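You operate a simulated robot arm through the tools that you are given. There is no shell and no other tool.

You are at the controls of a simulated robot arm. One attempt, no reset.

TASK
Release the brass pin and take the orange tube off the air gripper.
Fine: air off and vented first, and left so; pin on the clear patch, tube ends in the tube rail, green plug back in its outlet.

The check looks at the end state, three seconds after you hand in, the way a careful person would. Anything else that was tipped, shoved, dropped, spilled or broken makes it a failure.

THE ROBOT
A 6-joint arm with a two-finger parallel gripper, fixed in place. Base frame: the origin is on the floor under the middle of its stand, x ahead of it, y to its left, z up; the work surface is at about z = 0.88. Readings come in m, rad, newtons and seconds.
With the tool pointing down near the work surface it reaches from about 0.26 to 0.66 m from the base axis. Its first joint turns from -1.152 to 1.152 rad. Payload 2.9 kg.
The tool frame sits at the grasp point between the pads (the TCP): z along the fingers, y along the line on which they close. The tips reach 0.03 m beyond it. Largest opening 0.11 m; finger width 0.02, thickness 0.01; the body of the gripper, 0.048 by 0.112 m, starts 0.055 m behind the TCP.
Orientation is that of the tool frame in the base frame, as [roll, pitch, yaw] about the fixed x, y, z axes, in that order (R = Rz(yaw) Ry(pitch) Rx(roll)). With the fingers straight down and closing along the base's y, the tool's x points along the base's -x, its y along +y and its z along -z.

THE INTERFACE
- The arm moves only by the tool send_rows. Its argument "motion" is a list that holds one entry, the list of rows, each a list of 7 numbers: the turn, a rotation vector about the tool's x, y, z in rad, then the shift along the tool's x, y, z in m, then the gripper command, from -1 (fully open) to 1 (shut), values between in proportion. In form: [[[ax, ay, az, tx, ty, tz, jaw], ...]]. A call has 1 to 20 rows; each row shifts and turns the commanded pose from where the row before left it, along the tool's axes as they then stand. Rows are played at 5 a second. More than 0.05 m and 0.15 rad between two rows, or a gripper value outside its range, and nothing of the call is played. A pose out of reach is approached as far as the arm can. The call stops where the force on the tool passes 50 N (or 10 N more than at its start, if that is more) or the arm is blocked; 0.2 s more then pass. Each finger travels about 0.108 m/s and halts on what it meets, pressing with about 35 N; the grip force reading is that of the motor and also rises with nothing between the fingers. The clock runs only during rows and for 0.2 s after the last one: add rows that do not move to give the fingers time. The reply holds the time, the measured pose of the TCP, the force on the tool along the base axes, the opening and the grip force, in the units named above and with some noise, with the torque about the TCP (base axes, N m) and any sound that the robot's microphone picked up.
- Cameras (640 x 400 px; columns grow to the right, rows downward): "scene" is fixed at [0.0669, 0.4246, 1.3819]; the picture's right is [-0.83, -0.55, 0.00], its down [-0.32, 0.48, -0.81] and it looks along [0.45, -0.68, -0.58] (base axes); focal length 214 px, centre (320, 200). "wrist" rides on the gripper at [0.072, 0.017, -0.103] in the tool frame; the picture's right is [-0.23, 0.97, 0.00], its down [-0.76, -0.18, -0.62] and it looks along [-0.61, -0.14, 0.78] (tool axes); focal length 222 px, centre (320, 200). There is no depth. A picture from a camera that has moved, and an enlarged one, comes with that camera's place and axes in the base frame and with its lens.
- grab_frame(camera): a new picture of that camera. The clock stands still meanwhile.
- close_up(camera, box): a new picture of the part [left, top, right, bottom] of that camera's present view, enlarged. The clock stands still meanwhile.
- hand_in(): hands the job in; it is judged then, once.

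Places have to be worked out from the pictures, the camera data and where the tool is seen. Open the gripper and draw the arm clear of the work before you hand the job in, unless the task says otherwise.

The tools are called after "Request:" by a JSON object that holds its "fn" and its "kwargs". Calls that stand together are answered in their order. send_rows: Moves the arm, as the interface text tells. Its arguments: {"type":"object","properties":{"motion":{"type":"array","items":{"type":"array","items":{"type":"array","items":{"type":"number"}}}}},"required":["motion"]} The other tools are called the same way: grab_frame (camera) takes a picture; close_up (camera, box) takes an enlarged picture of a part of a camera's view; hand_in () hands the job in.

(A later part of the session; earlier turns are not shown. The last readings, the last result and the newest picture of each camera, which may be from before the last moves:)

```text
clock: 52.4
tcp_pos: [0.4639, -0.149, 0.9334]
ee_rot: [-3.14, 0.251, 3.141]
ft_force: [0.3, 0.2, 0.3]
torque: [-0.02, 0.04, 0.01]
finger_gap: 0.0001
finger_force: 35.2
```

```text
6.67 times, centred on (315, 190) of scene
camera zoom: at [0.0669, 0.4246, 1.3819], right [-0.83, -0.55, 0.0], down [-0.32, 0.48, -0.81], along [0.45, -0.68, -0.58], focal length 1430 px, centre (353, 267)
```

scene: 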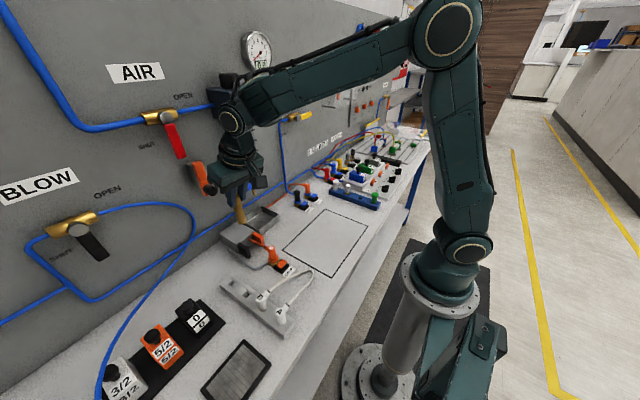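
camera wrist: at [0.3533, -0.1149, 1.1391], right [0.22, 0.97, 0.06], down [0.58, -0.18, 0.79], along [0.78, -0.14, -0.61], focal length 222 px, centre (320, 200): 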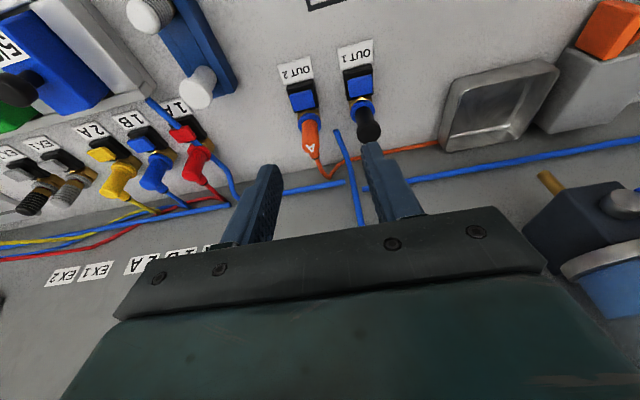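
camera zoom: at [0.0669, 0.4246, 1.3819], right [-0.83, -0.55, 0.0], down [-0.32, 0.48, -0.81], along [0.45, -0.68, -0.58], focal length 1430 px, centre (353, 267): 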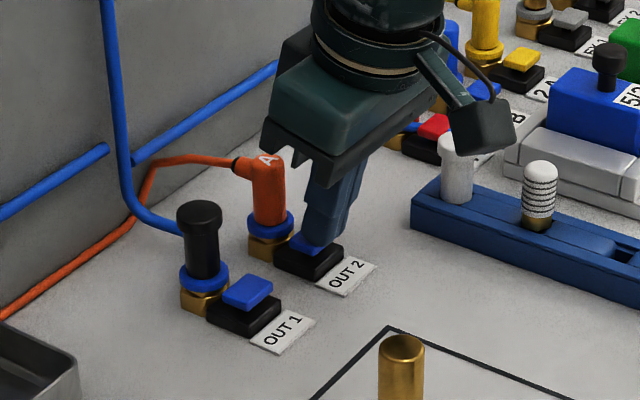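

Still no contact force. I'll continue down.

Request:
{"fn": "send_rows", "kwargs": {"motion": [[[0, 0, 0, 0.0005, 0, 0.0019, 1], [0, 0, 0, 0.0005, 0, 0.0019, 1], [0, 0, 0, 0, 0, 0, 1]]]}}

Request:
{"fn": "send_rows", "kwargs": {"motion": [[[0, 0, 0, 0.0003, 0, 0.0014, 1], [0, 0, 0, 0, 0, 0, 1]]]}}

Request:
{"fn": "close_up", "kwargs": {"camera": "scene", "box": [280, 160, 350, 220]}}

Request:
{"fn": "close_up", "kwargs": {"camera": "wrist", "box": [220, 60, 420, 240]}}

```text
clock: 53.2
tcp_pos: [0.4646, -0.1481, 0.929]
ee_rot: [-3.14, 0.248, -3.141]
ft_force: [-1.3, -1.9, 2.3]
torque: [-0.03, 0.02, 0.01]
finger_gap: 0.0
finger_force: 34.6
heard: click
```

```text
clock: 53.8
tcp_pos: [0.4643, -0.1474, 0.9287]
ee_rot: [3.14, 0.249, 3.141]
ft_force: [-2.3, -1.7, 6.3]
torque: [0.0, 0.01, -0.01]
finger_gap: 0.0001
finger_force: 34.9
```

```text
6.67 times, centred on (315, 190) of scene
camera zoom: at [0.0668, 0.4245, 1.3819], right [-0.83, -0.55, 0.0], down [-0.32, 0.48, -0.81], along [0.45, -0.68, -0.58], focal length 1430 px, centre (353, 267)
```

zoom: 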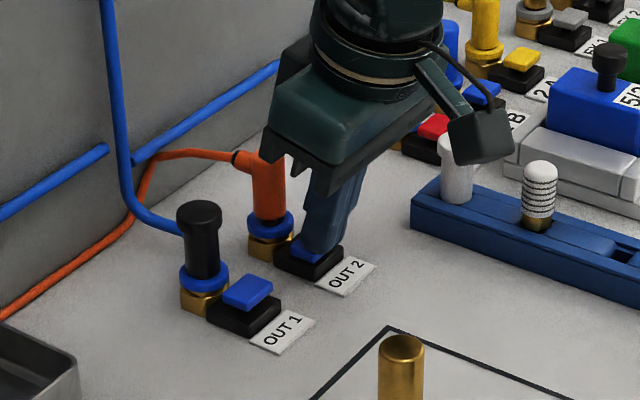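

```text
2.22 times, centred on (320, 150) of wrist
camera zoom: at [0.3694, -0.131, 1.0082], right [0.22, 0.97, 0.06], down [0.58, -0.18, 0.79], along [0.78, -0.14, -0.61], focal length 494 px, centre (320, 311)
```

zoom: 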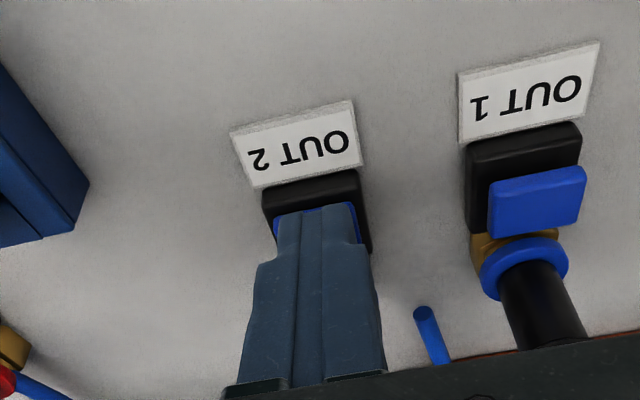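

A click was heard and the button is down. I'll lift off and see whether it stays released.

Request:
{"fn": "send_rows", "kwargs": {"motion": [[[0, 0, 0, -0.005, 0, -0.0194, 1], [0, 0, 0, -0.0099, 0, -0.0388, 0.5]]]}}

Request:
{"fn": "close_up", "kwargs": {"camera": "scene", "box": [280, 160, 350, 220]}}

Request:
{"fn": "close_up", "kwargs": {"camera": "wrist", "box": [220, 60, 420, 240]}}

```text
clock: 54.4
tcp_pos: [0.4647, -0.1487, 0.989]
ee_rot: [3.14, 0.247, -3.141]
ft_force: [-0.9, 1.0, 0.3]
torque: [0.01, -0.02, 0.0]
finger_gap: 0.0274
finger_force: 0.1
```

```text
6.67 times, centred on (315, 190) of scene
camera zoom: at [0.0669, 0.4246, 1.3819], right [-0.83, -0.55, 0.0], down [-0.32, 0.48, -0.81], along [0.45, -0.68, -0.58], focal length 1430 px, centre (353, 267)
```

zoom: 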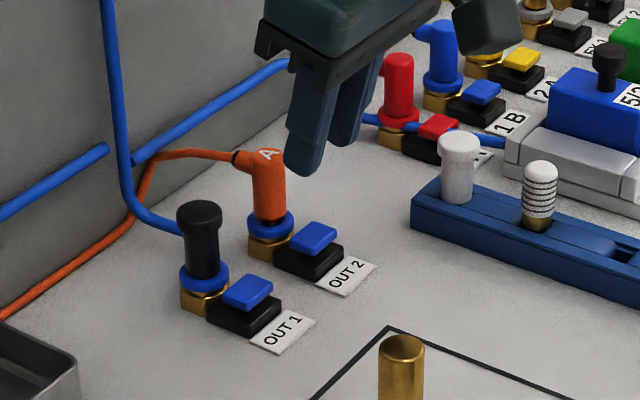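

```text
2.22 times, centred on (320, 150) of wrist
camera zoom: at [0.3698, -0.1315, 1.0698], right [0.22, 0.97, 0.06], down [0.59, -0.18, 0.79], along [0.78, -0.14, -0.61], focal length 494 px, centre (320, 311)
```

zoom: 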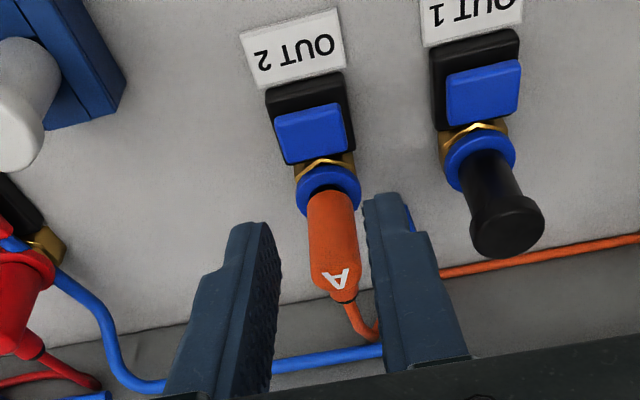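

The end has popped up slightly in its collar, so the latch released. I'll move back over A and grasp it.

Request:
{"fn": "send_rows", "kwargs": {"motion": [[[0, 0, 0, -0.003, 0, -0.0116, 0.27], [0, 0, 0, -0.039, 0, 0.01, 0.27], [0, 0, 0, 0.0072, 0, 0.0281, 0.27], [0, 0, 0, 0.0072, 0, 0.0281, 0.27], [0, 0, 0, 0, 0, 0, 0.27]]]}}

Request:
{"fn": "close_up", "kwargs": {"camera": "wrist", "box": [220, 60, 420, 240]}}

Request:
{"fn": "close_up", "kwargs": {"camera": "scene", "box": [280, 160, 350, 220]}}

```text
clock: 55.6
tcp_pos: [0.504, -0.1486, 0.9413]
ee_rot: [-3.141, 0.249, 3.141]
ft_force: [0.3, -0.8, 0.1]
torque: [0.06, 0.0, -0.01]
finger_gap: 0.0402
finger_force: 0.1
```

```text
2.22 times, centred on (320, 150) of wrist
camera zoom: at [0.4099, -0.1313, 1.0225], right [0.22, 0.97, 0.06], down [0.58, -0.18, 0.79], along [0.78, -0.14, -0.61], focal length 494 px, centre (320, 311)
```

zoom: 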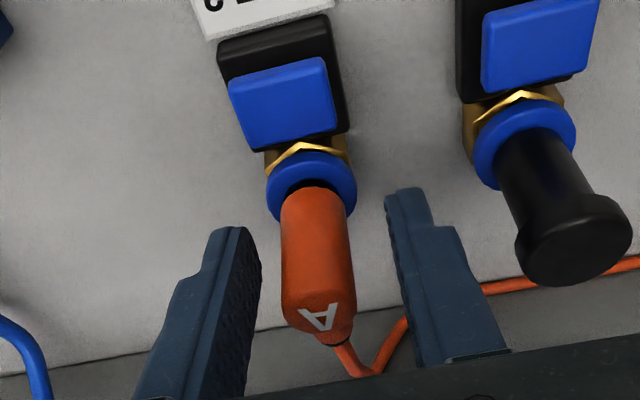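

```text
6.67 times, centred on (315, 190) of scene
camera zoom: at [0.0669, 0.4246, 1.3819], right [-0.83, -0.55, 0.0], down [-0.32, 0.48, -0.81], along [0.45, -0.68, -0.58], focal length 1430 px, centre (353, 267)
```

zoom: 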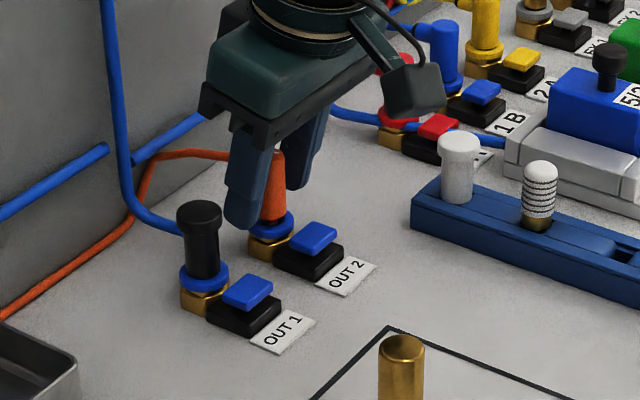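

A has risen several millimetres out of the collar. I'll close on it and lift straight up.

Request:
{"fn": "send_rows", "kwargs": {"motion": [[[0, 0, 0, 0, 0, 0, 0.6], [0, 0, 0, 0, 0, 0, 1], [0, 0, 0, 0, 0, 0, 1], [0, 0, 0, 0, 0, 0, 1], [0, 0, 0, -0.001, 0, -0.0039, 1], [0, 0, 0, 0, 0, 0, 1]]]}}

Request:
{"fn": "close_up", "kwargs": {"camera": "wrist", "box": [220, 60, 420, 240]}}

```text
clock: 57.0
tcp_pos: [0.5045, -0.1482, 0.946]
ee_rot: [-3.14, 0.251, -3.142]
ft_force: [-0.4, -0.3, -0.7]
torque: [-0.12, 0.01, -0.03]
finger_gap: 0.0184
finger_force: 34.8
```

```text
2.22 times, centred on (320, 150) of wrist
camera zoom: at [0.4101, -0.1312, 1.0261], right [0.22, 0.97, 0.06], down [0.58, -0.18, 0.79], along [0.78, -0.14, -0.61], focal length 494 px, centre (320, 311)
```

zoom: 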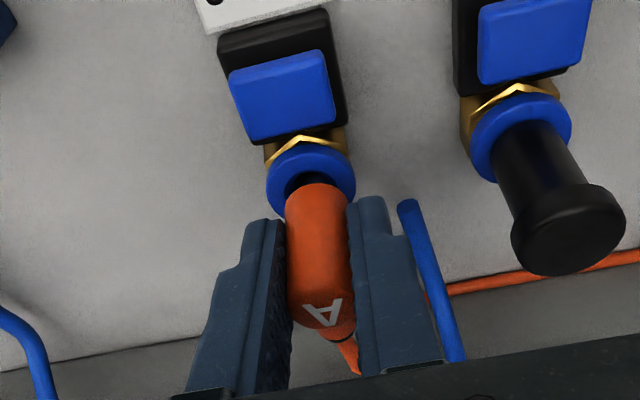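

A lifts freely with no force. I'll raise it well clear and look at the tube.

Request:
{"fn": "send_rows", "kwargs": {"motion": [[[0, 0, 0, -0.0025, 0, -0.0097, 1], [0, 0, 0, -0.005, 0, -0.0194, 1], [0, 0, 0, -0.0074, 0, -0.029, 1], [0, 0, 0, -0.0074, 0, -0.029, 1], [0, 0, 0, 0, 0, 0, 1]]]}}

Request:
{"fn": "grab_frame", "kwargs": {"camera": "wrist"}}

Request:
{"fn": "grab_frame", "kwargs": {"camera": "scene"}}

Request:
{"fn": "close_up", "kwargs": {"camera": "scene", "box": [210, 120, 370, 270]}}

```text
clock: 58.2
tcp_pos: [0.5057, -0.15, 1.0355]
ee_rot: [3.141, 0.25, -3.14]
ft_force: [0.7, -0.4, -0.1]
torque: [-0.01, 0.02, 0.03]
finger_gap: 0.0181
finger_force: 34.8
```

```text
taken
camera wrist: at [0.41, -0.1325, 1.1154], right [0.22, 0.97, 0.06], down [0.58, -0.18, 0.79], along [0.78, -0.14, -0.61], focal length 222 px, centre (320, 200)
```

wrist: 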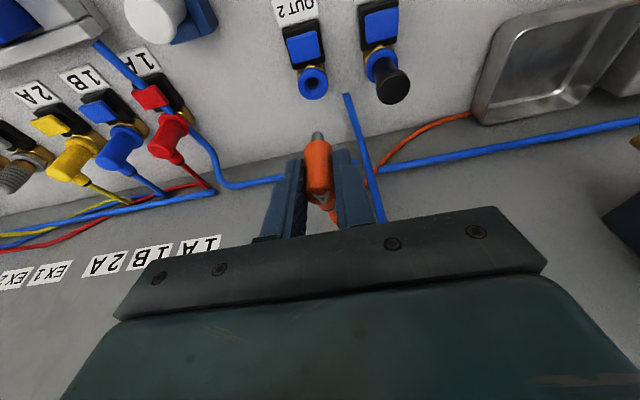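

```text
taken
```

scene: 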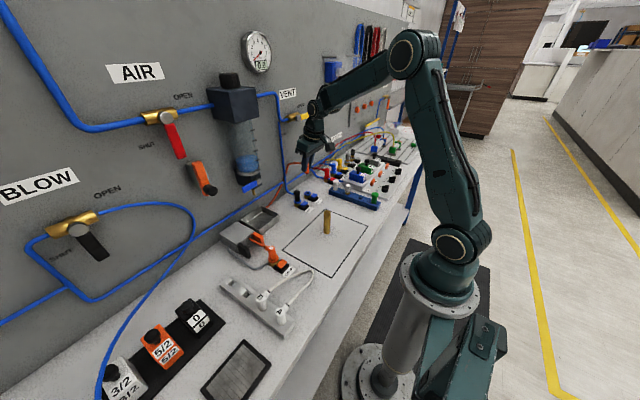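

```text
2.67 times, centred on (290, 195) of scene
camera zoom: at [0.0669, 0.4246, 1.3819], right [-0.83, -0.55, 0.0], down [-0.32, 0.48, -0.81], along [0.45, -0.68, -0.58], focal length 572 px, centre (400, 213)
```

zoom: 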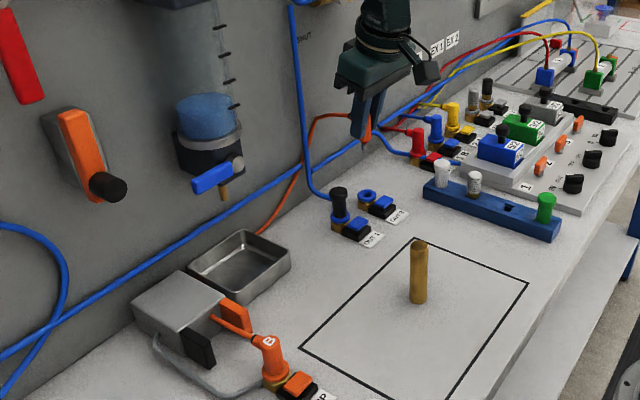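

A came out cleanly with its grey spigot, leaving the OUT 2 port empty. I'll carry it back from the wall and then across to above the tube rail.

Request:
{"fn": "send_rows", "kwargs": {"motion": [[[0, 0, 0, 0.0302, 0, -0.0232, 1], [0, 0, 0, 0.0302, 0, -0.0232, 1], [0, 0, 0, 0.0302, 0, -0.0232, 1], [0, 0, 0, 0.0027, 0.0434, -0.0007, 1], [0, 0, 0, 0.0027, 0.0434, -0.0007, 1], [0, 0, 0, 0.0027, 0.0434, -0.0007, 1], [0, 0, 0, 0.0027, 0.0434, -0.0007, 1], [0, 0, 0, 0.0027, 0.0434, -0.0007, 1], [0, 0, 0, 0, 0, 0, 1]]]}}

Request:
{"fn": "grab_frame", "kwargs": {"camera": "wrist"}}

Request:
{"fn": "grab_frame", "kwargs": {"camera": "scene"}}

```text
clock: 60.2
tcp_pos: [0.3858, 0.0703, 1.0789]
ee_rot: [-3.141, 0.25, 3.139]
ft_force: [0.1, -0.3, 0.1]
torque: [-0.03, -0.03, -0.01]
finger_gap: 0.0183
finger_force: 35.4
```

```text
taken
camera wrist: at [0.2906, 0.0877, 1.1609], right [0.22, 0.97, 0.06], down [0.58, -0.18, 0.79], along [0.78, -0.14, -0.61], focal length 222 px, centre (320, 200)
```

wrist: 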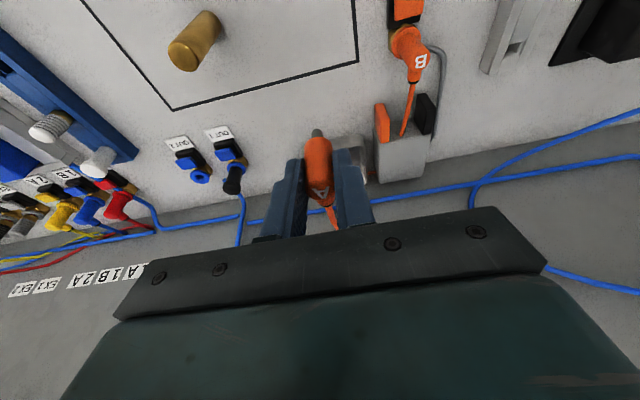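

```text
taken
```

scene: 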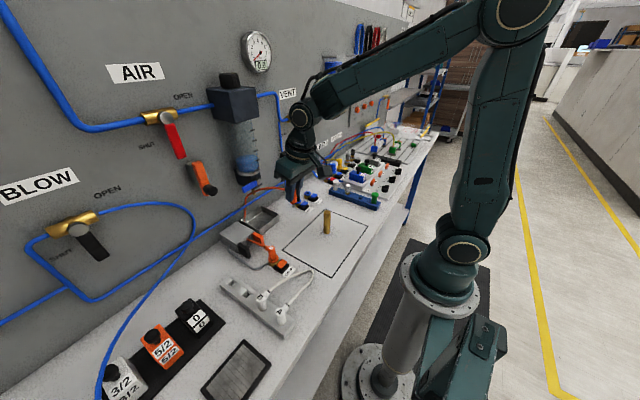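

Everything is clear. I'll continue to above the pocket near (0.373, 0.284) and turn the tool by -90° about the vertical so the tube exit faces -y like the white ends.

Request:
{"fn": "send_rows", "kwargs": {"motion": [[[0, 0, 0, 0.0025, 0.0428, -0.0006, 1], [0, 0, 0, 0.0025, 0.0428, -0.0006, 1], [0, 0, 0, 0.0025, 0.0428, -0.0006, 1], [0, 0, 0, 0.0025, 0.0428, -0.0006, 1], [0, 0, 0, 0.0025, 0.0428, -0.0006, 1], [0.0353, 0, 0.1384, 0, 0, 0, 1], [0.0353, 0, 0.1384, 0, 0, 0, 1], [0.0353, 0, 0.1384, 0, 0, 0, 1], [0.0353, 0, 0.1384, 0, 0, 0, 1], [0.0353, 0, 0.1384, 0, 0, 0, 1], [0.0353, 0, 0.1384, 0, 0, 0, 1], [0.0353, 0, 0.1384, 0, 0, 0, 1], [0.0353, 0, 0.1384, 0, 0, 0, 1], [0.0353, 0, 0.1384, 0, 0, 0, 1], [0.0353, 0, 0.1384, 0, 0, 0, 1], [0.0353, 0, 0.1384, 0, 0, 0, 1], [0, 0, 0, 0, 0, 0, 1]]]}}

Request:
{"fn": "grab_frame", "kwargs": {"camera": "wrist"}}

Request:
{"fn": "grab_frame", "kwargs": {"camera": "scene"}}

```text
clock: 63.8
tcp_pos: [0.3727, 0.2839, 1.0794]
ee_rot: [-3.139, 0.248, 1.57]
ft_force: [-0.3, 0.2, 0.1]
torque: [0.0, -0.01, 0.01]
finger_gap: 0.0182
finger_force: 35.0
```

```text
taken
camera wrist: at [0.3909, 0.3791, 1.1605], right [0.97, -0.22, 0.06], down [-0.18, -0.58, 0.79], along [-0.14, -0.78, -0.61], focal length 222 px, centre (320, 200)
```

wrist: 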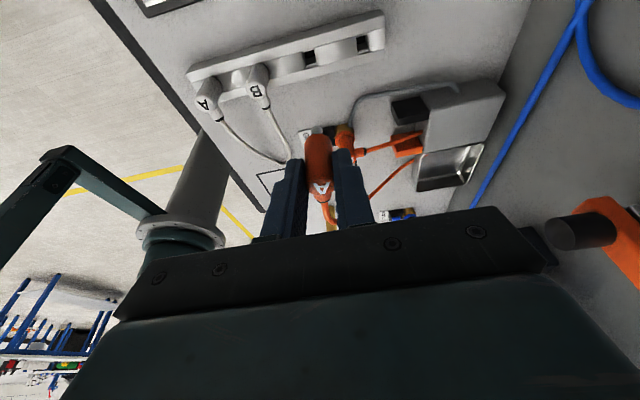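

```text
taken
```

scene: 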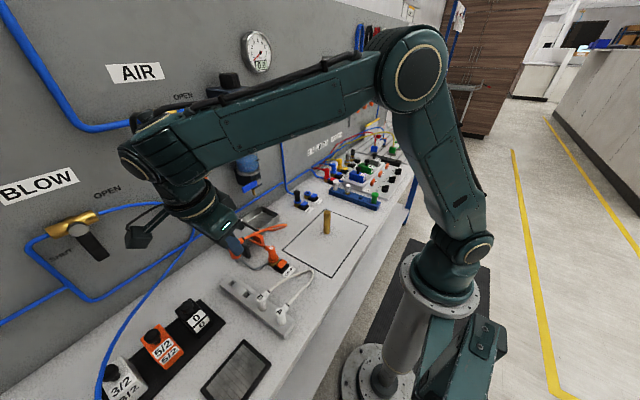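

The end is now over the rail, and the wrist camera sees the rail from its +y side. I'll zoom in to locate the two empty pockets and end A's spigot.

Request:
{"fn": "close_up", "kwargs": {"camera": "wrist", "box": [180, 0, 400, 120]}}

Request:
{"fn": "close_up", "kwargs": {"camera": "wrist", "box": [250, 100, 430, 240]}}

Request:
{"fn": "close_up", "kwargs": {"camera": "scene", "box": [190, 200, 330, 330]}}

```text
2.91 times, centred on (290, 60) of wrist
camera zoom: at [0.3909, 0.3791, 1.1605], right [0.97, -0.22, 0.06], down [-0.18, -0.58, 0.79], along [-0.14, -0.78, -0.61], focal length 646 px, centre (407, 607)
```

zoom: 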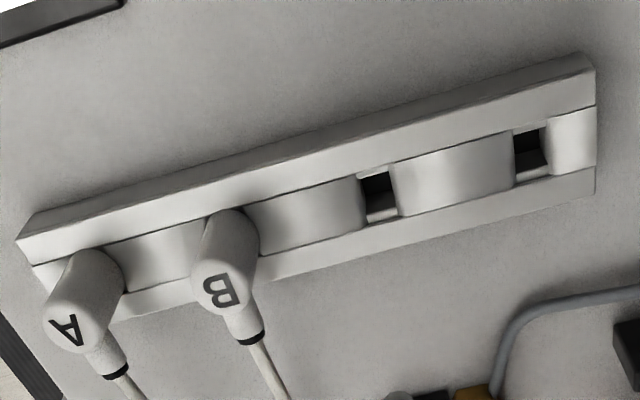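

```text
2.86 times, centred on (340, 170) of wrist
camera zoom: at [0.3909, 0.3791, 1.1605], right [0.97, -0.22, 0.06], down [-0.18, -0.58, 0.79], along [-0.14, -0.78, -0.61], focal length 635 px, centre (263, 286)
```

zoom: 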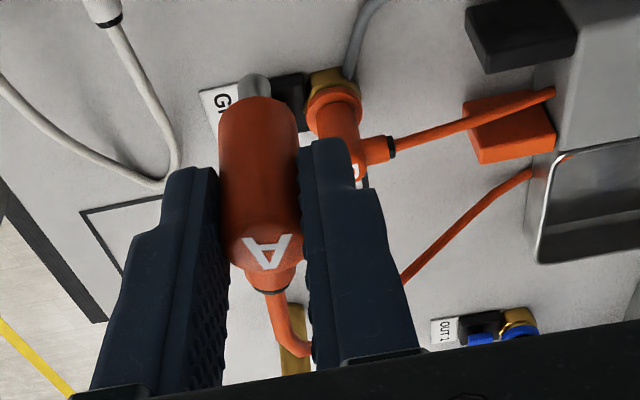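

```text
3.08 times, centred on (260, 265) of scene
camera zoom: at [0.0669, 0.4246, 1.3819], right [-0.83, -0.55, 0.0], down [-0.32, 0.48, -0.81], along [0.45, -0.68, -0.58], focal length 660 px, centre (505, 0)
```

zoom: 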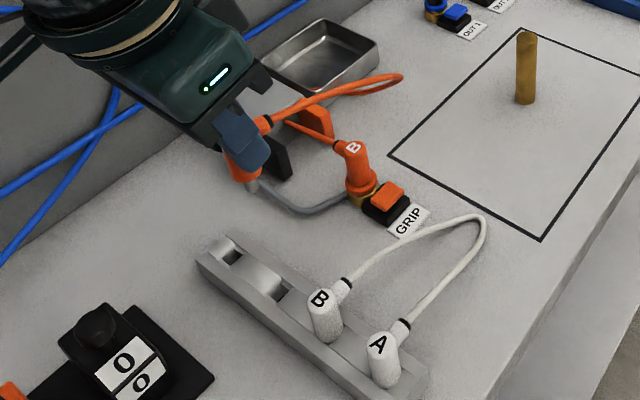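

The empty pockets are at about (0.375, 0.285) and (0.430, 0.285), and A's spigot hangs about 57 mm below the TCP, nearly on its axis. I'll descend partway toward the x=0.375 pocket and recheck.

Request:
{"fn": "send_rows", "kwargs": {"motion": [[[0, 0, 0, 0.0058, 0.0004, 0.0218, 1], [0, 0, 0, 0.0058, 0.0004, 0.0218, 1], [0, 0, 0, 0.0058, 0.0004, 0.0218, 1], [0, 0, 0, 0.0058, 0.0004, 0.0218, 1], [0, 0, 0, 0, 0, 0, 1]]]}}

Request:
{"fn": "close_up", "kwargs": {"camera": "wrist", "box": [240, 60, 440, 220]}}

Request:
{"fn": "close_up", "kwargs": {"camera": "scene", "box": [190, 230, 310, 330]}}

```text
clock: 65.0
tcp_pos: [0.3731, 0.283, 0.9889]
ee_rot: [-3.141, 0.25, 1.572]
ft_force: [0.9, 0.7, -0.4]
torque: [0.02, 0.06, -0.02]
finger_gap: 0.0178
finger_force: 34.8
```

```text
2.50 times, centred on (340, 140) of wrist
camera zoom: at [0.3912, 0.3791, 1.0706], right [0.97, -0.22, 0.06], down [-0.18, -0.58, 0.79], along [-0.14, -0.78, -0.61], focal length 555 px, centre (270, 350)
```

zoom: 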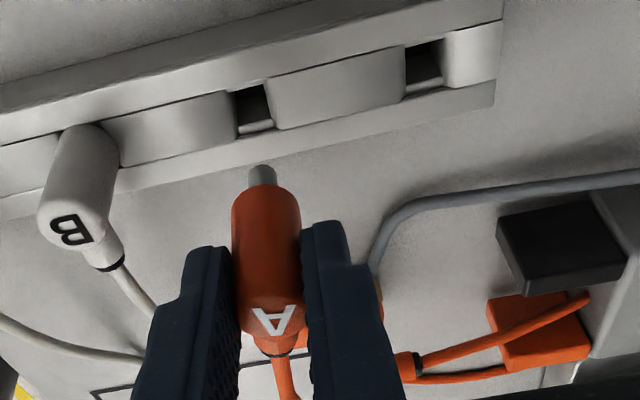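

```text
4.00 times, centred on (250, 280) of scene
camera zoom: at [0.0669, 0.4246, 1.3819], right [-0.83, -0.55, 0.0], down [-0.32, 0.48, -0.81], along [0.45, -0.68, -0.58], focal length 858 px, centre (600, -120)
```

zoom: 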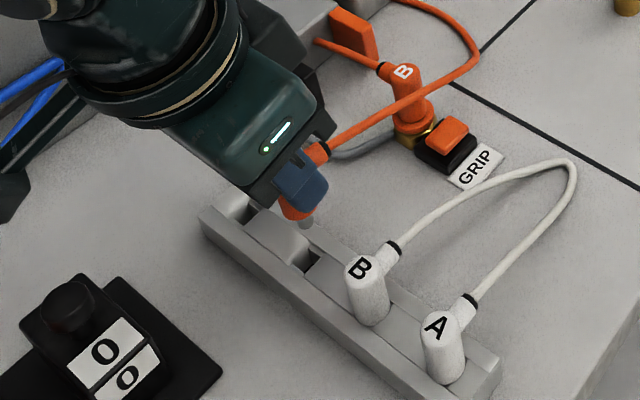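

The spigot tip is about 30 mm above the rail. Projecting it down, it needs to shift about -1.2 mm in x and +1.4 mm in y to meet the pocket centre. I'll apply that and lower a further 18 mm.

Request:
{"fn": "send_rows", "kwargs": {"motion": [[[0, 0, 0, 0.0029, -0.0006, 0.0086, 1], [0, 0, 0, 0.0029, -0.0006, 0.0085, 1], [0, 0, 0, 0, 0, 0, 1]]]}}

Request:
{"fn": "close_up", "kwargs": {"camera": "wrist", "box": [260, 80, 400, 180]}}

Request:
{"fn": "close_up", "kwargs": {"camera": "scene", "box": [210, 250, 290, 310]}}

```text
clock: 65.8
tcp_pos: [0.3728, 0.2845, 0.9714]
ee_rot: [-3.141, 0.25, 1.57]
ft_force: [0.1, -0.4, 0.1]
torque: [-0.01, -0.03, 0.02]
finger_gap: 0.0183
finger_force: 35.0
```

```text
4.00 times, centred on (330, 130) of wrist
camera zoom: at [0.3902, 0.3812, 1.0519], right [0.97, -0.22, 0.06], down [-0.18, -0.58, 0.79], along [-0.14, -0.78, -0.61], focal length 888 px, centre (280, 480)
```

zoom: 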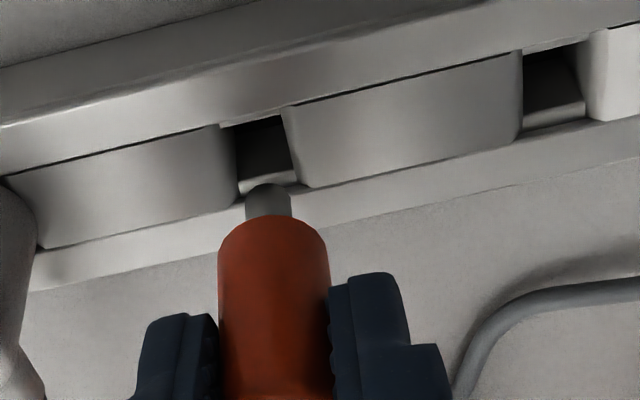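

```text
6.67 times, centred on (250, 280) of scene
camera zoom: at [0.0669, 0.4246, 1.3819], right [-0.83, -0.55, 0.0], down [-0.32, 0.48, -0.81], along [0.45, -0.68, -0.58], focal length 1430 px, centre (787, -333)
```

zoom: 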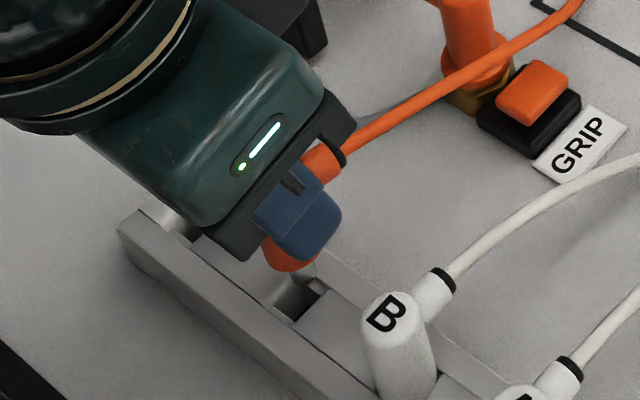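

The pocket opening is about 12 × 15 mm and the spigot is about 8 mm. The spigot projects about 1 mm too far in +x and +y, so I'll correct that and lower 10 mm to the mouth.

Request:
{"fn": "send_rows", "kwargs": {"motion": [[[0, 0, 0, -0.001, -0.001, 0.0002, 1], [0, 0, 0, 0.0012, 0, 0.0049, 1], [0, 0, 0, 0.0012, 0, 0.0049, 1], [0, 0, 0, 0, 0, 0, 1]]]}}

Request:
{"fn": "close_up", "kwargs": {"camera": "wrist", "box": [260, 80, 400, 180]}}

Request:
{"fn": "close_up", "kwargs": {"camera": "scene", "box": [210, 250, 290, 310]}}

```text
clock: 66.8
tcp_pos: [0.3723, 0.2845, 0.9643]
ee_rot: [3.139, 0.247, 1.57]
ft_force: [-4.2, -1.5, 36.1]
torque: [-0.39, 0.31, -0.03]
finger_gap: 0.0187
finger_force: 34.8
```

```text
4.00 times, centred on (330, 130) of wrist
camera zoom: at [0.3896, 0.3803, 1.045], right [0.97, -0.22, 0.06], down [-0.18, -0.59, 0.79], along [-0.14, -0.78, -0.61], focal length 888 px, centre (280, 480)
```

zoom: 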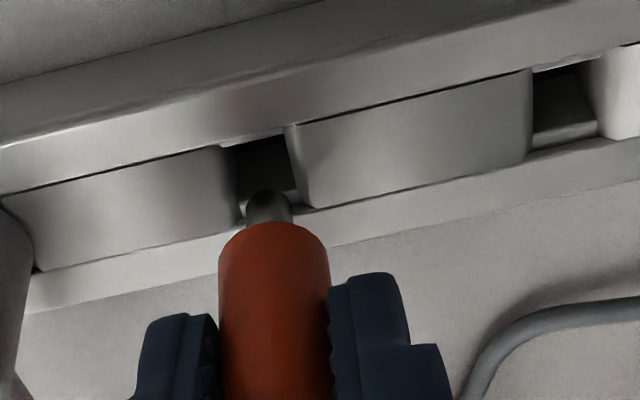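

```text
6.67 times, centred on (250, 280) of scene
camera zoom: at [0.0664, 0.4242, 1.382], right [-0.83, -0.55, 0.0], down [-0.32, 0.48, -0.81], along [0.45, -0.68, -0.58], focal length 1430 px, centre (787, -333)
```

zoom: 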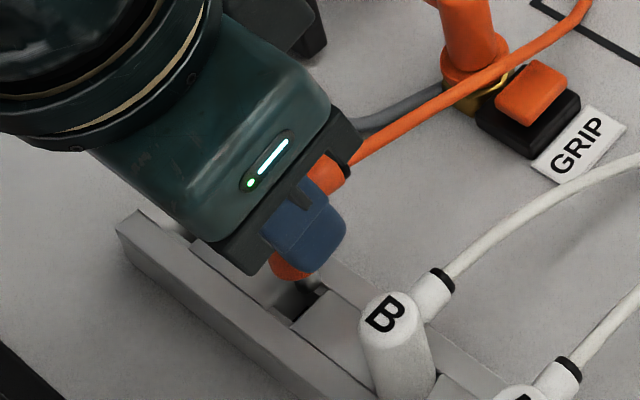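

It contacted early with 36 N. I had used the spigot's near outline instead of its centre, so it is sitting several mm too far toward -y, on the rail wall. I'll lift 8 mm and re-measure with both cameras.

Request:
{"fn": "send_rows", "kwargs": {"motion": [[[0, 0, 0, -0.001, 0, -0.0039, 1], [0, 0, 0, -0.0012, 0, -0.0049, 1], [0, 0, 0, 0, 0, 0, 1]]]}}

Request:
{"fn": "close_up", "kwargs": {"camera": "wrist", "box": [280, 90, 360, 150]}}

Request:
{"fn": "close_up", "kwargs": {"camera": "scene", "box": [235, 265, 275, 295]}}

```text
clock: 67.6
tcp_pos: [0.3719, 0.2855, 0.9698]
ee_rot: [-3.14, 0.249, 1.57]
ft_force: [0.6, 0.1, -0.3]
torque: [-0.01, 0.0, 0.0]
finger_gap: 0.018
finger_force: 35.0
```

```text
6.67 times, centred on (320, 120) of wrist
camera zoom: at [0.3901, 0.3804, 1.0513], right [0.97, -0.22, 0.06], down [-0.18, -0.58, 0.79], along [-0.14, -0.78, -0.61], focal length 1481 px, centre (320, 733)
```

zoom: 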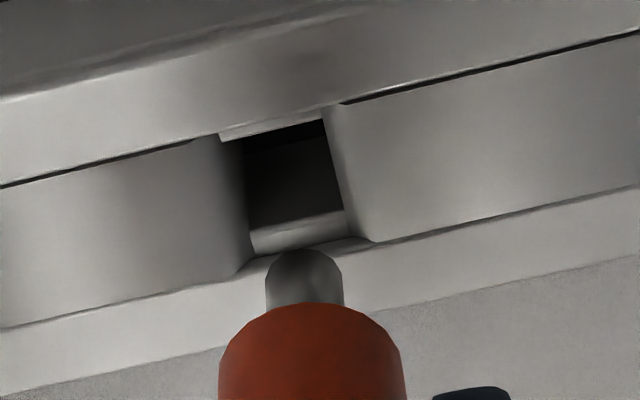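

```text
13.33 times, centred on (255, 280) of scene
camera zoom: at [0.0669, 0.4246, 1.3819], right [-0.83, -0.55, 0.0], down [-0.32, 0.48, -0.81], along [0.45, -0.68, -0.58], focal length 2860 px, centre (1187, -867)
```

zoom: 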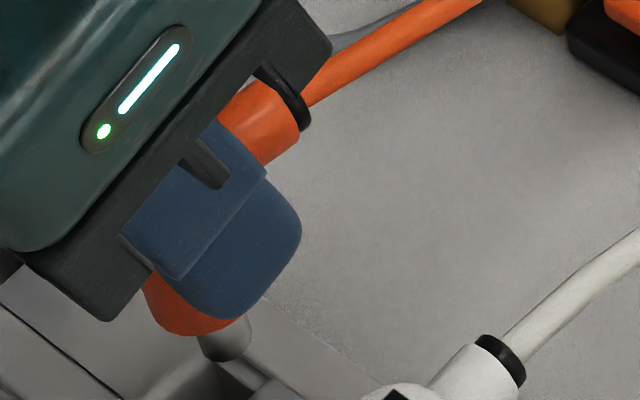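

Both cameras agree that the spigot sits about 6.5 mm toward -y of the pocket centre, from the offset when I grasped it. I'll shift +6.5 mm in y and re-check.

Request:
{"fn": "send_rows", "kwargs": {"motion": [[[0, 0, 0, 0.0063, 0, -0.0016, 1], [0, 0, 0, 0, 0, 0, 1], [0, 0, 0, 0, 0, 0, 1]]]}}

Request:
{"fn": "close_up", "kwargs": {"camera": "wrist", "box": [280, 90, 360, 150]}}

Request:
{"fn": "close_up", "kwargs": {"camera": "scene", "box": [230, 260, 270, 300]}}

```text
clock: 68.4
tcp_pos: [0.3723, 0.2909, 0.9717]
ee_rot: [3.14, 0.25, 1.571]
ft_force: [-0.2, -0.4, -0.6]
torque: [0.0, 0.0, 0.02]
finger_gap: 0.0179
finger_force: 34.9
```

```text
6.67 times, centred on (320, 120) of wrist
camera zoom: at [0.3902, 0.3868, 1.0518], right [0.97, -0.22, 0.06], down [-0.18, -0.58, 0.79], along [-0.14, -0.78, -0.61], focal length 1481 px, centre (320, 733)
```

zoom: 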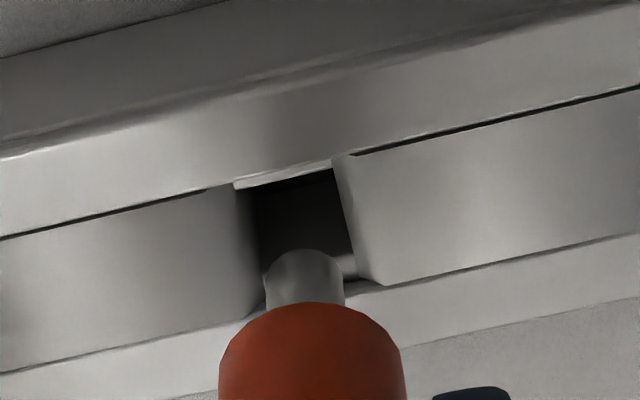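

```text
10.00 times, centred on (250, 280) of scene
camera zoom: at [0.0669, 0.4246, 1.3819], right [-0.83, -0.55, 0.0], down [-0.32, 0.48, -0.81], along [0.45, -0.68, -0.58], focal length 2145 px, centre (1020, -600)
```

zoom: 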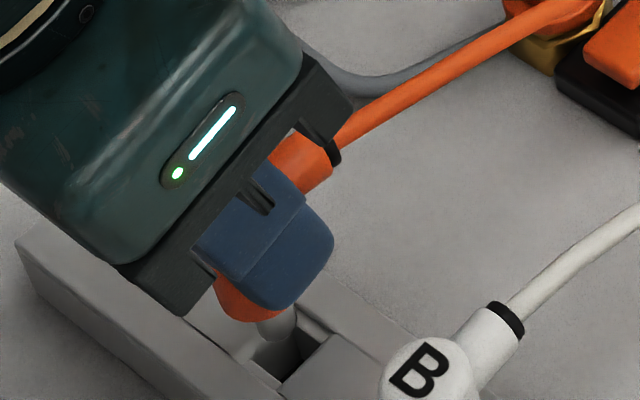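

The spigot now projects onto the pocket centre within 1 mm. I'll lower it gently.

Request:
{"fn": "send_rows", "kwargs": {"motion": [[[0, 0, 0, 0.001, 0, 0.0039, 1], [0, 0, 0, 0.001, 0, 0.0039, 1], [0, 0, 0, 0.001, 0, 0.0039, 1], [0, 0, 0, 0, 0, 0, 1]]]}}

Request:
{"fn": "close_up", "kwargs": {"camera": "wrist", "box": [280, 90, 360, 150]}}

Request:
{"fn": "close_up", "kwargs": {"camera": "scene", "box": [230, 260, 270, 300]}}

```text
clock: 69.4
tcp_pos: [0.372, 0.29, 0.9582]
ee_rot: [-3.142, 0.25, 1.571]
ft_force: [-0.5, -0.1, 0.6]
torque: [0.02, -0.01, 0.01]
finger_gap: 0.0181
finger_force: 34.7
```

```text
6.67 times, centred on (320, 120) of wrist
camera zoom: at [0.3897, 0.3862, 1.039], right [0.97, -0.22, 0.06], down [-0.18, -0.58, 0.79], along [-0.14, -0.78, -0.61], focal length 1481 px, centre (320, 733)
```

zoom: 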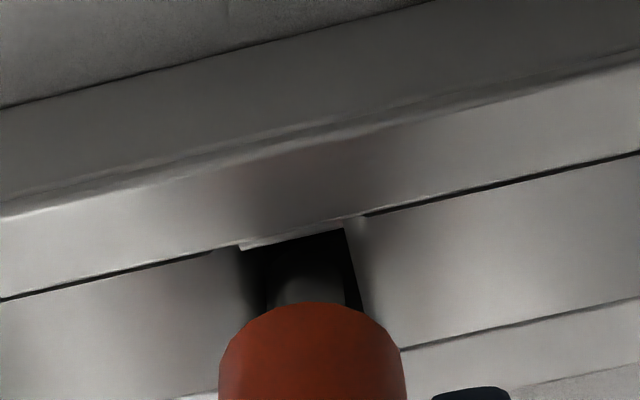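

```text
10.00 times, centred on (250, 280) of scene
camera zoom: at [0.0669, 0.4246, 1.3819], right [-0.83, -0.55, 0.0], down [-0.32, 0.48, -0.81], along [0.45, -0.68, -0.58], focal length 2145 px, centre (1020, -600)
```

zoom: 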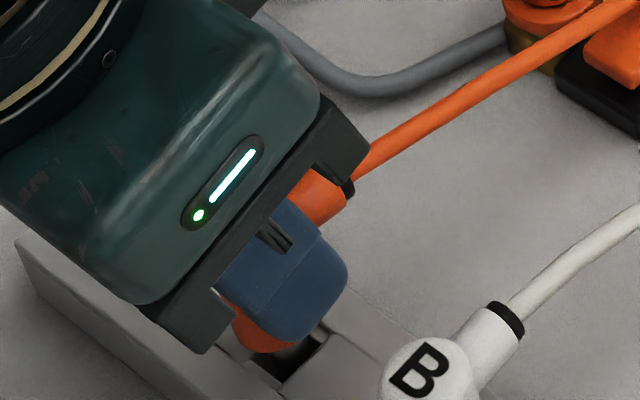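

The spigot is entering the pocket with no force. I'll continue until the body seats.

Request:
{"fn": "send_rows", "kwargs": {"motion": [[[0, 0, 0, 0.0007, 0, 0.0029, 1], [0, 0, 0, 0.0007, 0, 0.0029, 1], [0, 0, 0, 0, 0, 0, 1]]]}}

Request:
{"fn": "send_rows", "kwargs": {"motion": [[[0, 0, 0, 0.0005, 0, 0.0019, 1], [0, 0, 0, 0, 0, 0, 1]]]}}

Request:
{"fn": "close_up", "kwargs": {"camera": "wrist", "box": [260, 80, 400, 180]}}

Request:
{"fn": "close_up", "kwargs": {"camera": "scene", "box": [220, 250, 300, 310]}}

```text
clock: 70.2
tcp_pos: [0.3731, 0.2918, 0.9516]
ee_rot: [-3.141, 0.25, 1.571]
ft_force: [0.4, 0.0, -0.8]
torque: [0.02, -0.01, 0.0]
finger_gap: 0.0182
finger_force: 34.8
```

```text
clock: 70.8
tcp_pos: [0.373, 0.2904, 0.9505]
ee_rot: [3.141, 0.253, 1.571]
ft_force: [0.0, 0.4, -0.7]
torque: [-0.02, 0.01, -0.01]
finger_gap: 0.0182
finger_force: 34.5
```

```text
4.00 times, centred on (330, 130) of wrist
camera zoom: at [0.3905, 0.3869, 1.0312], right [0.97, -0.22, 0.06], down [-0.18, -0.58, 0.79], along [-0.14, -0.78, -0.61], focal length 888 px, centre (280, 480)
```

zoom: 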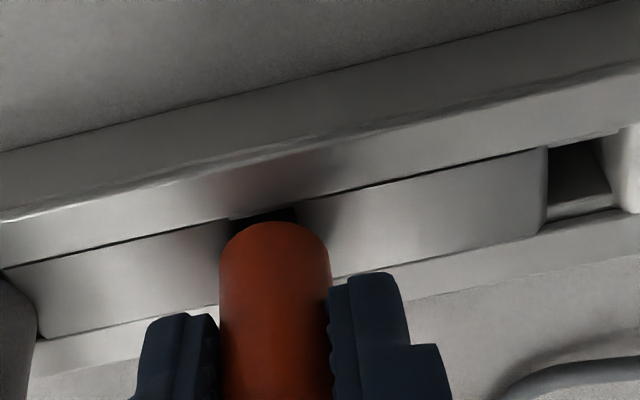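

```text
6.67 times, centred on (260, 280) of scene
camera zoom: at [0.0669, 0.4246, 1.3819], right [-0.83, -0.55, 0.0], down [-0.32, 0.48, -0.81], along [0.45, -0.68, -0.58], focal length 1430 px, centre (720, -333)
```

zoom: 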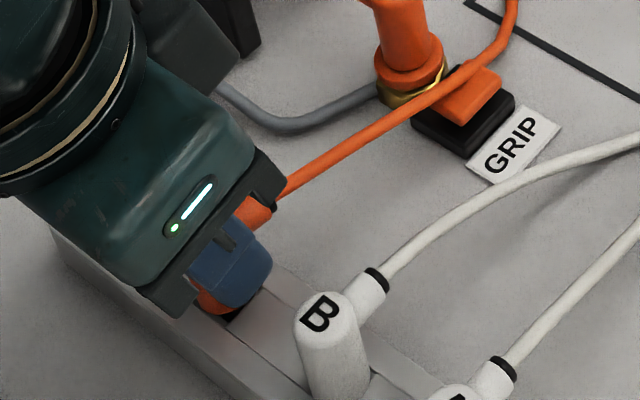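

No contact yet. I'll continue down in small steps.

Request:
{"fn": "send_rows", "kwargs": {"motion": [[[0, 0, 0, 0.0007, 0, 0.0029, 1], [0, 0, 0, 0.0005, 0, 0.0019, 1], [0, 0, 0, 0, 0, 0, 1]]]}}

Request:
{"fn": "send_rows", "kwargs": {"motion": [[[0, 0, 0, 0.0005, 0, 0.0019, 1], [0, 0, 0, 0, 0, 0, 1]]]}}

Request:
{"fn": "send_rows", "kwargs": {"motion": [[[0, 0, 0, 0.0005, 0, 0.0019, 1], [0, 0, 0, 0, 0, 0, 1]]]}}

Request:
{"fn": "close_up", "kwargs": {"camera": "wrist", "box": [220, 60, 420, 220]}}

```text
clock: 71.6
tcp_pos: [0.3728, 0.2899, 0.947]
ee_rot: [-3.141, 0.251, 1.571]
ft_force: [-3.1, -1.5, 12.2]
torque: [-0.06, 0.2, -0.01]
finger_gap: 0.0181
finger_force: 34.9
```

```text
clock: 72.2
tcp_pos: [0.3724, 0.2906, 0.9465]
ee_rot: [3.14, 0.249, 1.569]
ft_force: [-5.4, -7.2, 38.4]
torque: [-0.43, 0.32, -0.02]
finger_gap: 0.0181
finger_force: 35.1
```

```text
clock: 72.8
tcp_pos: [0.3747, 0.2903, 0.9414]
ee_rot: [3.138, 0.247, 1.571]
ft_force: [4.7, 0.7, 24.4]
torque: [-0.06, -0.08, 0.05]
finger_gap: 0.0186
finger_force: 34.9
```

```text
2.50 times, centred on (320, 140) of wrist
camera zoom: at [0.3902, 0.3874, 1.0228], right [0.97, -0.22, 0.06], down [-0.18, -0.59, 0.79], along [-0.14, -0.78, -0.61], focal length 555 px, centre (320, 350)
```

zoom: 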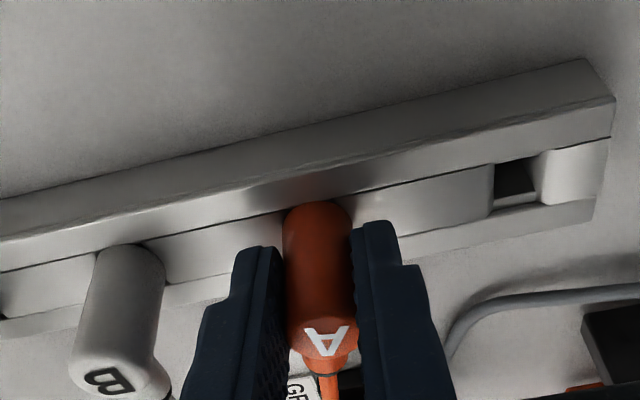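

It reached the bottom and then the grip slid a few mm down the body. A's top is now at about z=0.94, the same as the seated white ends. I'll open the fingers narrowly and back straight up.

Request:
{"fn": "send_rows", "kwargs": {"motion": [[[0, 0, 0, 0, 0, 0, 0.6], [0, 0, 0, 0, 0, 0, 0.4], [0, 0, 0, 0, 0, 0, 0.35], [0, 0, 0, -0.0025, 0, -0.0097, 0.35], [0, 0, 0, -0.005, 0, -0.0194, 0.35], [0, 0, 0, -0.0099, 0, -0.0388, 0.35], [0, 0, 0, -0.0099, 0, -0.0388, 0.35], [0, 0, 0, 0, 0, 0, 0.35]]]}}

Request:
{"fn": "grab_frame", "kwargs": {"camera": "wrist"}}

Request:
{"fn": "close_up", "kwargs": {"camera": "scene", "box": [190, 210, 330, 330]}}

```text
clock: 74.6
tcp_pos: [0.3711, 0.2906, 1.0519]
ee_rot: [-3.14, 0.249, 1.572]
ft_force: [0.3, 0.5, -0.4]
torque: [0.02, 0.05, -0.02]
finger_gap: 0.0358
finger_force: 0.1
```

```text
taken
camera wrist: at [0.388, 0.3862, 1.1325], right [0.97, -0.22, 0.06], down [-0.18, -0.58, 0.79], along [-0.14, -0.78, -0.61], focal length 222 px, centre (320, 200)
```

wrist: 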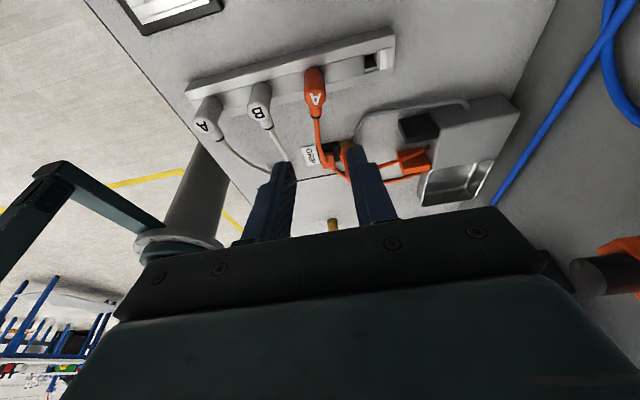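

```text
3.33 times, centred on (260, 270) of scene
camera zoom: at [0.0669, 0.4246, 1.3819], right [-0.83, -0.55, 0.0], down [-0.32, 0.48, -0.81], along [0.45, -0.68, -0.58], focal length 715 px, centre (520, -33)
```

zoom: 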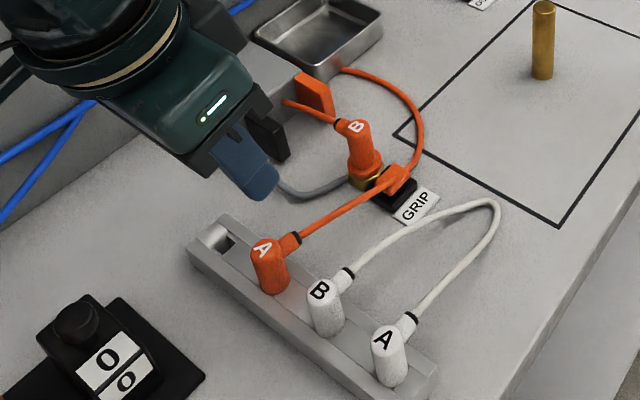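

A is seated upright in the tube rail. Now for end B at GRIP. The tube loop passes near its release button, so I'll look closer.

Request:
{"fn": "close_up", "kwargs": {"camera": "scene", "box": [250, 230, 310, 290]}}

Request:
{"fn": "close_up", "kwargs": {"camera": "wrist", "box": [240, 60, 460, 220]}}

```text
6.67 times, centred on (280, 260) of scene
camera zoom: at [0.0669, 0.4246, 1.3819], right [-0.83, -0.55, 0.0], down [-0.32, 0.48, -0.81], along [0.45, -0.68, -0.58], focal length 1430 px, centre (587, -200)
```

zoom: 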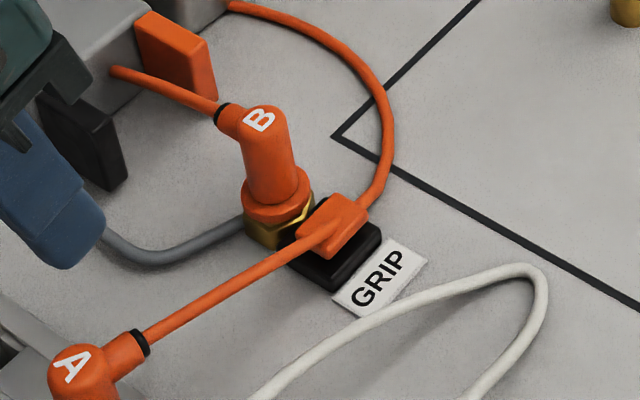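

```text
2.50 times, centred on (350, 140) of wrist
camera zoom: at [0.388, 0.3862, 1.1325], right [0.97, -0.22, 0.06], down [-0.18, -0.58, 0.79], along [-0.14, -0.78, -0.61], focal length 555 px, centre (245, 350)
```

zoom: 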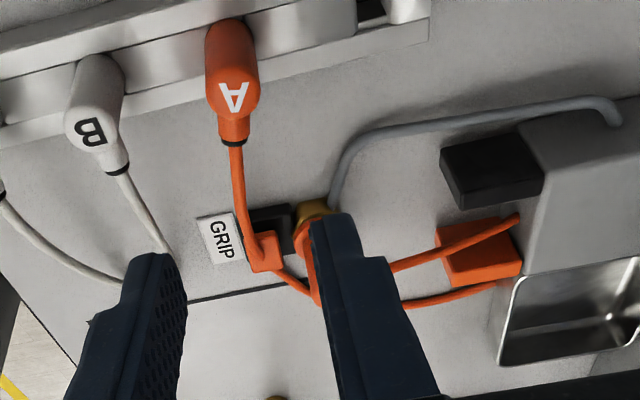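

The tube just clips visually past the button. I'll rotate the tool back so it closes along y, take out the tilt, and move to a viewing pose over GRIP.

Request:
{"fn": "send_rows", "kwargs": {"motion": [[[-0.0353, 0, -0.1384, 0, 0, 0, 0.35], [-0.0353, 0, -0.1384, 0, 0, 0, 0.35], [-0.0353, 0, -0.1384, 0, 0, 0, 0.35], [-0.0353, 0, -0.1384, 0, 0, 0, 0.35], [-0.0353, 0, -0.1384, 0, 0, 0, 0.35], [-0.0353, 0, -0.1384, 0, 0, 0, 0.35], [-0.0353, 0, -0.1384, 0, 0, 0, 0.35], [-0.0353, 0, -0.1384, 0, 0, 0, 0.35], [-0.0353, 0, -0.1384, 0, 0, 0, 0.35], [-0.0353, 0, -0.1384, 0, 0, 0, 0.35], [-0.0353, 0, -0.1384, 0, 0, 0, 0.35], [0, 0.125, 0, 0, 0, 0, 0.35], [0, 0.125, 0, 0, 0, 0, 1], [0, 0, 0, 0.004, -0.0395, 0, 1], [0, 0, 0, 0.004, -0.0395, 0, 1], [0, 0, 0, 0.001, -0.0395, 0, 1], [0, 0, 0, 0, 0, 0, 1]]]}}

Request:
{"fn": "grab_frame", "kwargs": {"camera": "wrist"}}

Request:
{"fn": "close_up", "kwargs": {"camera": "wrist", "box": [220, 60, 420, 220]}}

Request:
{"fn": "close_up", "kwargs": {"camera": "scene", "box": [190, 180, 350, 300]}}

```text
clock: 78.2
tcp_pos: [0.3634, 0.1724, 1.0519]
ee_rot: [3.141, -0.001, 3.141]
ft_force: [0.5, -0.2, 0.3]
torque: [0.02, 0.0, -0.02]
finger_gap: 0.0002
finger_force: 35.0
```

```text
taken
camera wrist: at [0.2914, 0.1892, 1.1543], right [0.23, 0.97, 0.0], down [0.76, -0.18, 0.62], along [0.61, -0.14, -0.78], focal length 222 px, centre (320, 200)
```

wrist: 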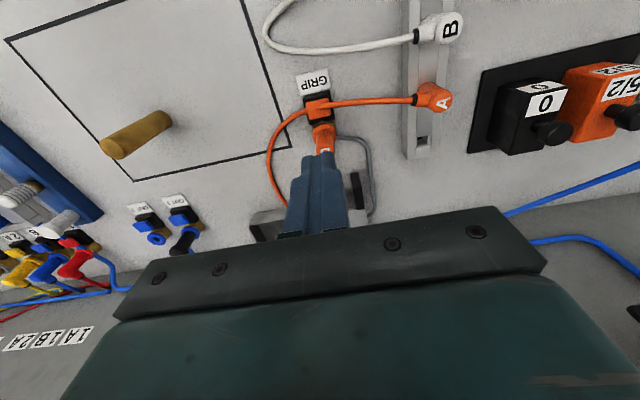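

```text
2.50 times, centred on (320, 140) of wrist
camera zoom: at [0.2914, 0.1892, 1.1543], right [0.23, 0.97, 0.0], down [0.76, -0.18, 0.62], along [0.61, -0.14, -0.78], focal length 555 px, centre (320, 350)
```

zoom: 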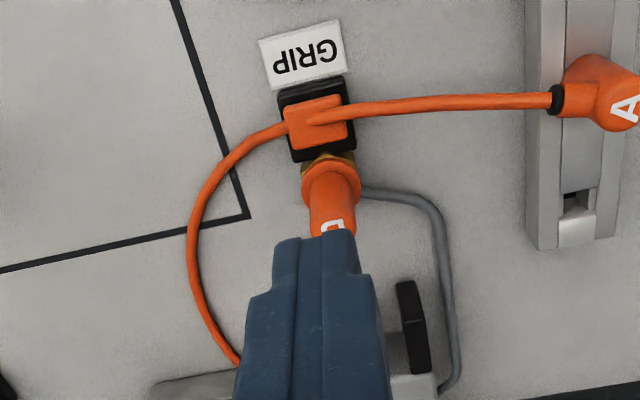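

```text
3.33 times, centred on (270, 240) of scene
camera zoom: at [0.0669, 0.4245, 1.3819], right [-0.83, -0.55, 0.0], down [-0.32, 0.48, -0.81], along [0.45, -0.68, -0.58], focal length 715 px, centre (487, 67)
```

zoom: 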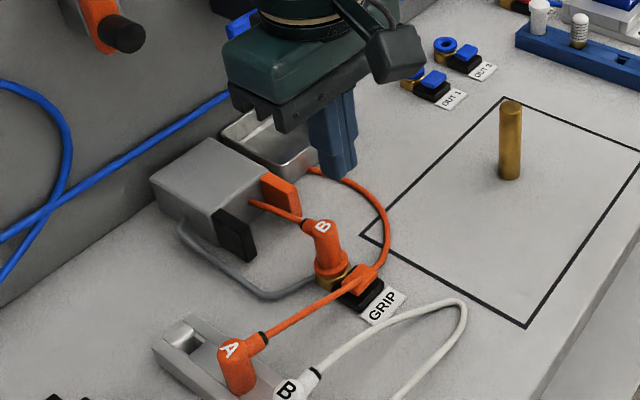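

The GRIP button projects to (0.363, 0.1725), directly under the fingertip. I'll descend to it and press.

Request:
{"fn": "send_rows", "kwargs": {"motion": [[[0, 0, 0, 0, 0, 0.028, 1], [0, 0, 0, 0, 0, 0.028, 1], [0, 0, 0, 0, 0, 0.028, 1], [0, 0, 0, 0, 0, 0.028, 1], [0, 0, 0, 0, 0, 0.004, 1], [0, 0, 0, 0, 0, 0, 1]]]}}

Request:
{"fn": "close_up", "kwargs": {"camera": "scene", "box": [250, 230, 310, 290]}}

```text
clock: 79.6
tcp_pos: [0.3626, 0.1733, 0.936]
ee_rot: [-3.141, 0.0, -3.141]
ft_force: [-0.8, -0.3, -0.6]
torque: [-0.04, 0.01, -0.02]
finger_gap: 0.0003
finger_force: 35.1
```

```text
6.67 times, centred on (280, 260) of scene
camera zoom: at [0.0669, 0.4246, 1.3819], right [-0.83, -0.55, 0.0], down [-0.32, 0.48, -0.81], along [0.45, -0.68, -0.58], focal length 1430 px, centre (587, -200)
```

zoom: 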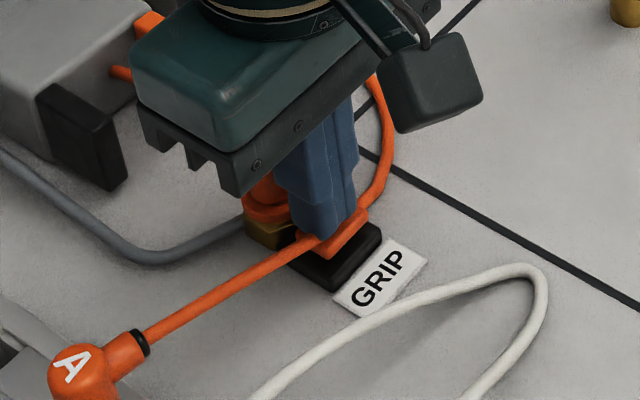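

The tip is just above the orange button. I'll press in 2 mm steps until the click.

Request:
{"fn": "send_rows", "kwargs": {"motion": [[[0, 0, 0, 0, 0, 0.002, 1], [0, 0, 0, 0, 0, 0.002, 1], [0, 0, 0, 0, 0, 0, 1]]]}}

Request:
{"fn": "send_rows", "kwargs": {"motion": [[[0, 0, 0, 0, 0, 0.002, 1], [0, 0, 0, 0, 0, 0, 1]]]}}

```text
clock: 80.4
tcp_pos: [0.3633, 0.1712, 0.9316]
ee_rot: [-3.141, -0.001, 3.142]
ft_force: [0.7, -0.4, 0.6]
torque: [0.02, -0.04, -0.02]
finger_gap: 0.0
finger_force: 35.2
```

```text
clock: 81.0
tcp_pos: [0.3637, 0.1722, 0.931]
ee_rot: [-3.142, -0.002, 3.141]
ft_force: [-0.3, 0.1, 2.1]
torque: [0.03, 0.0, 0.01]
finger_gap: 0.0
finger_force: 35.0
heard: click
```

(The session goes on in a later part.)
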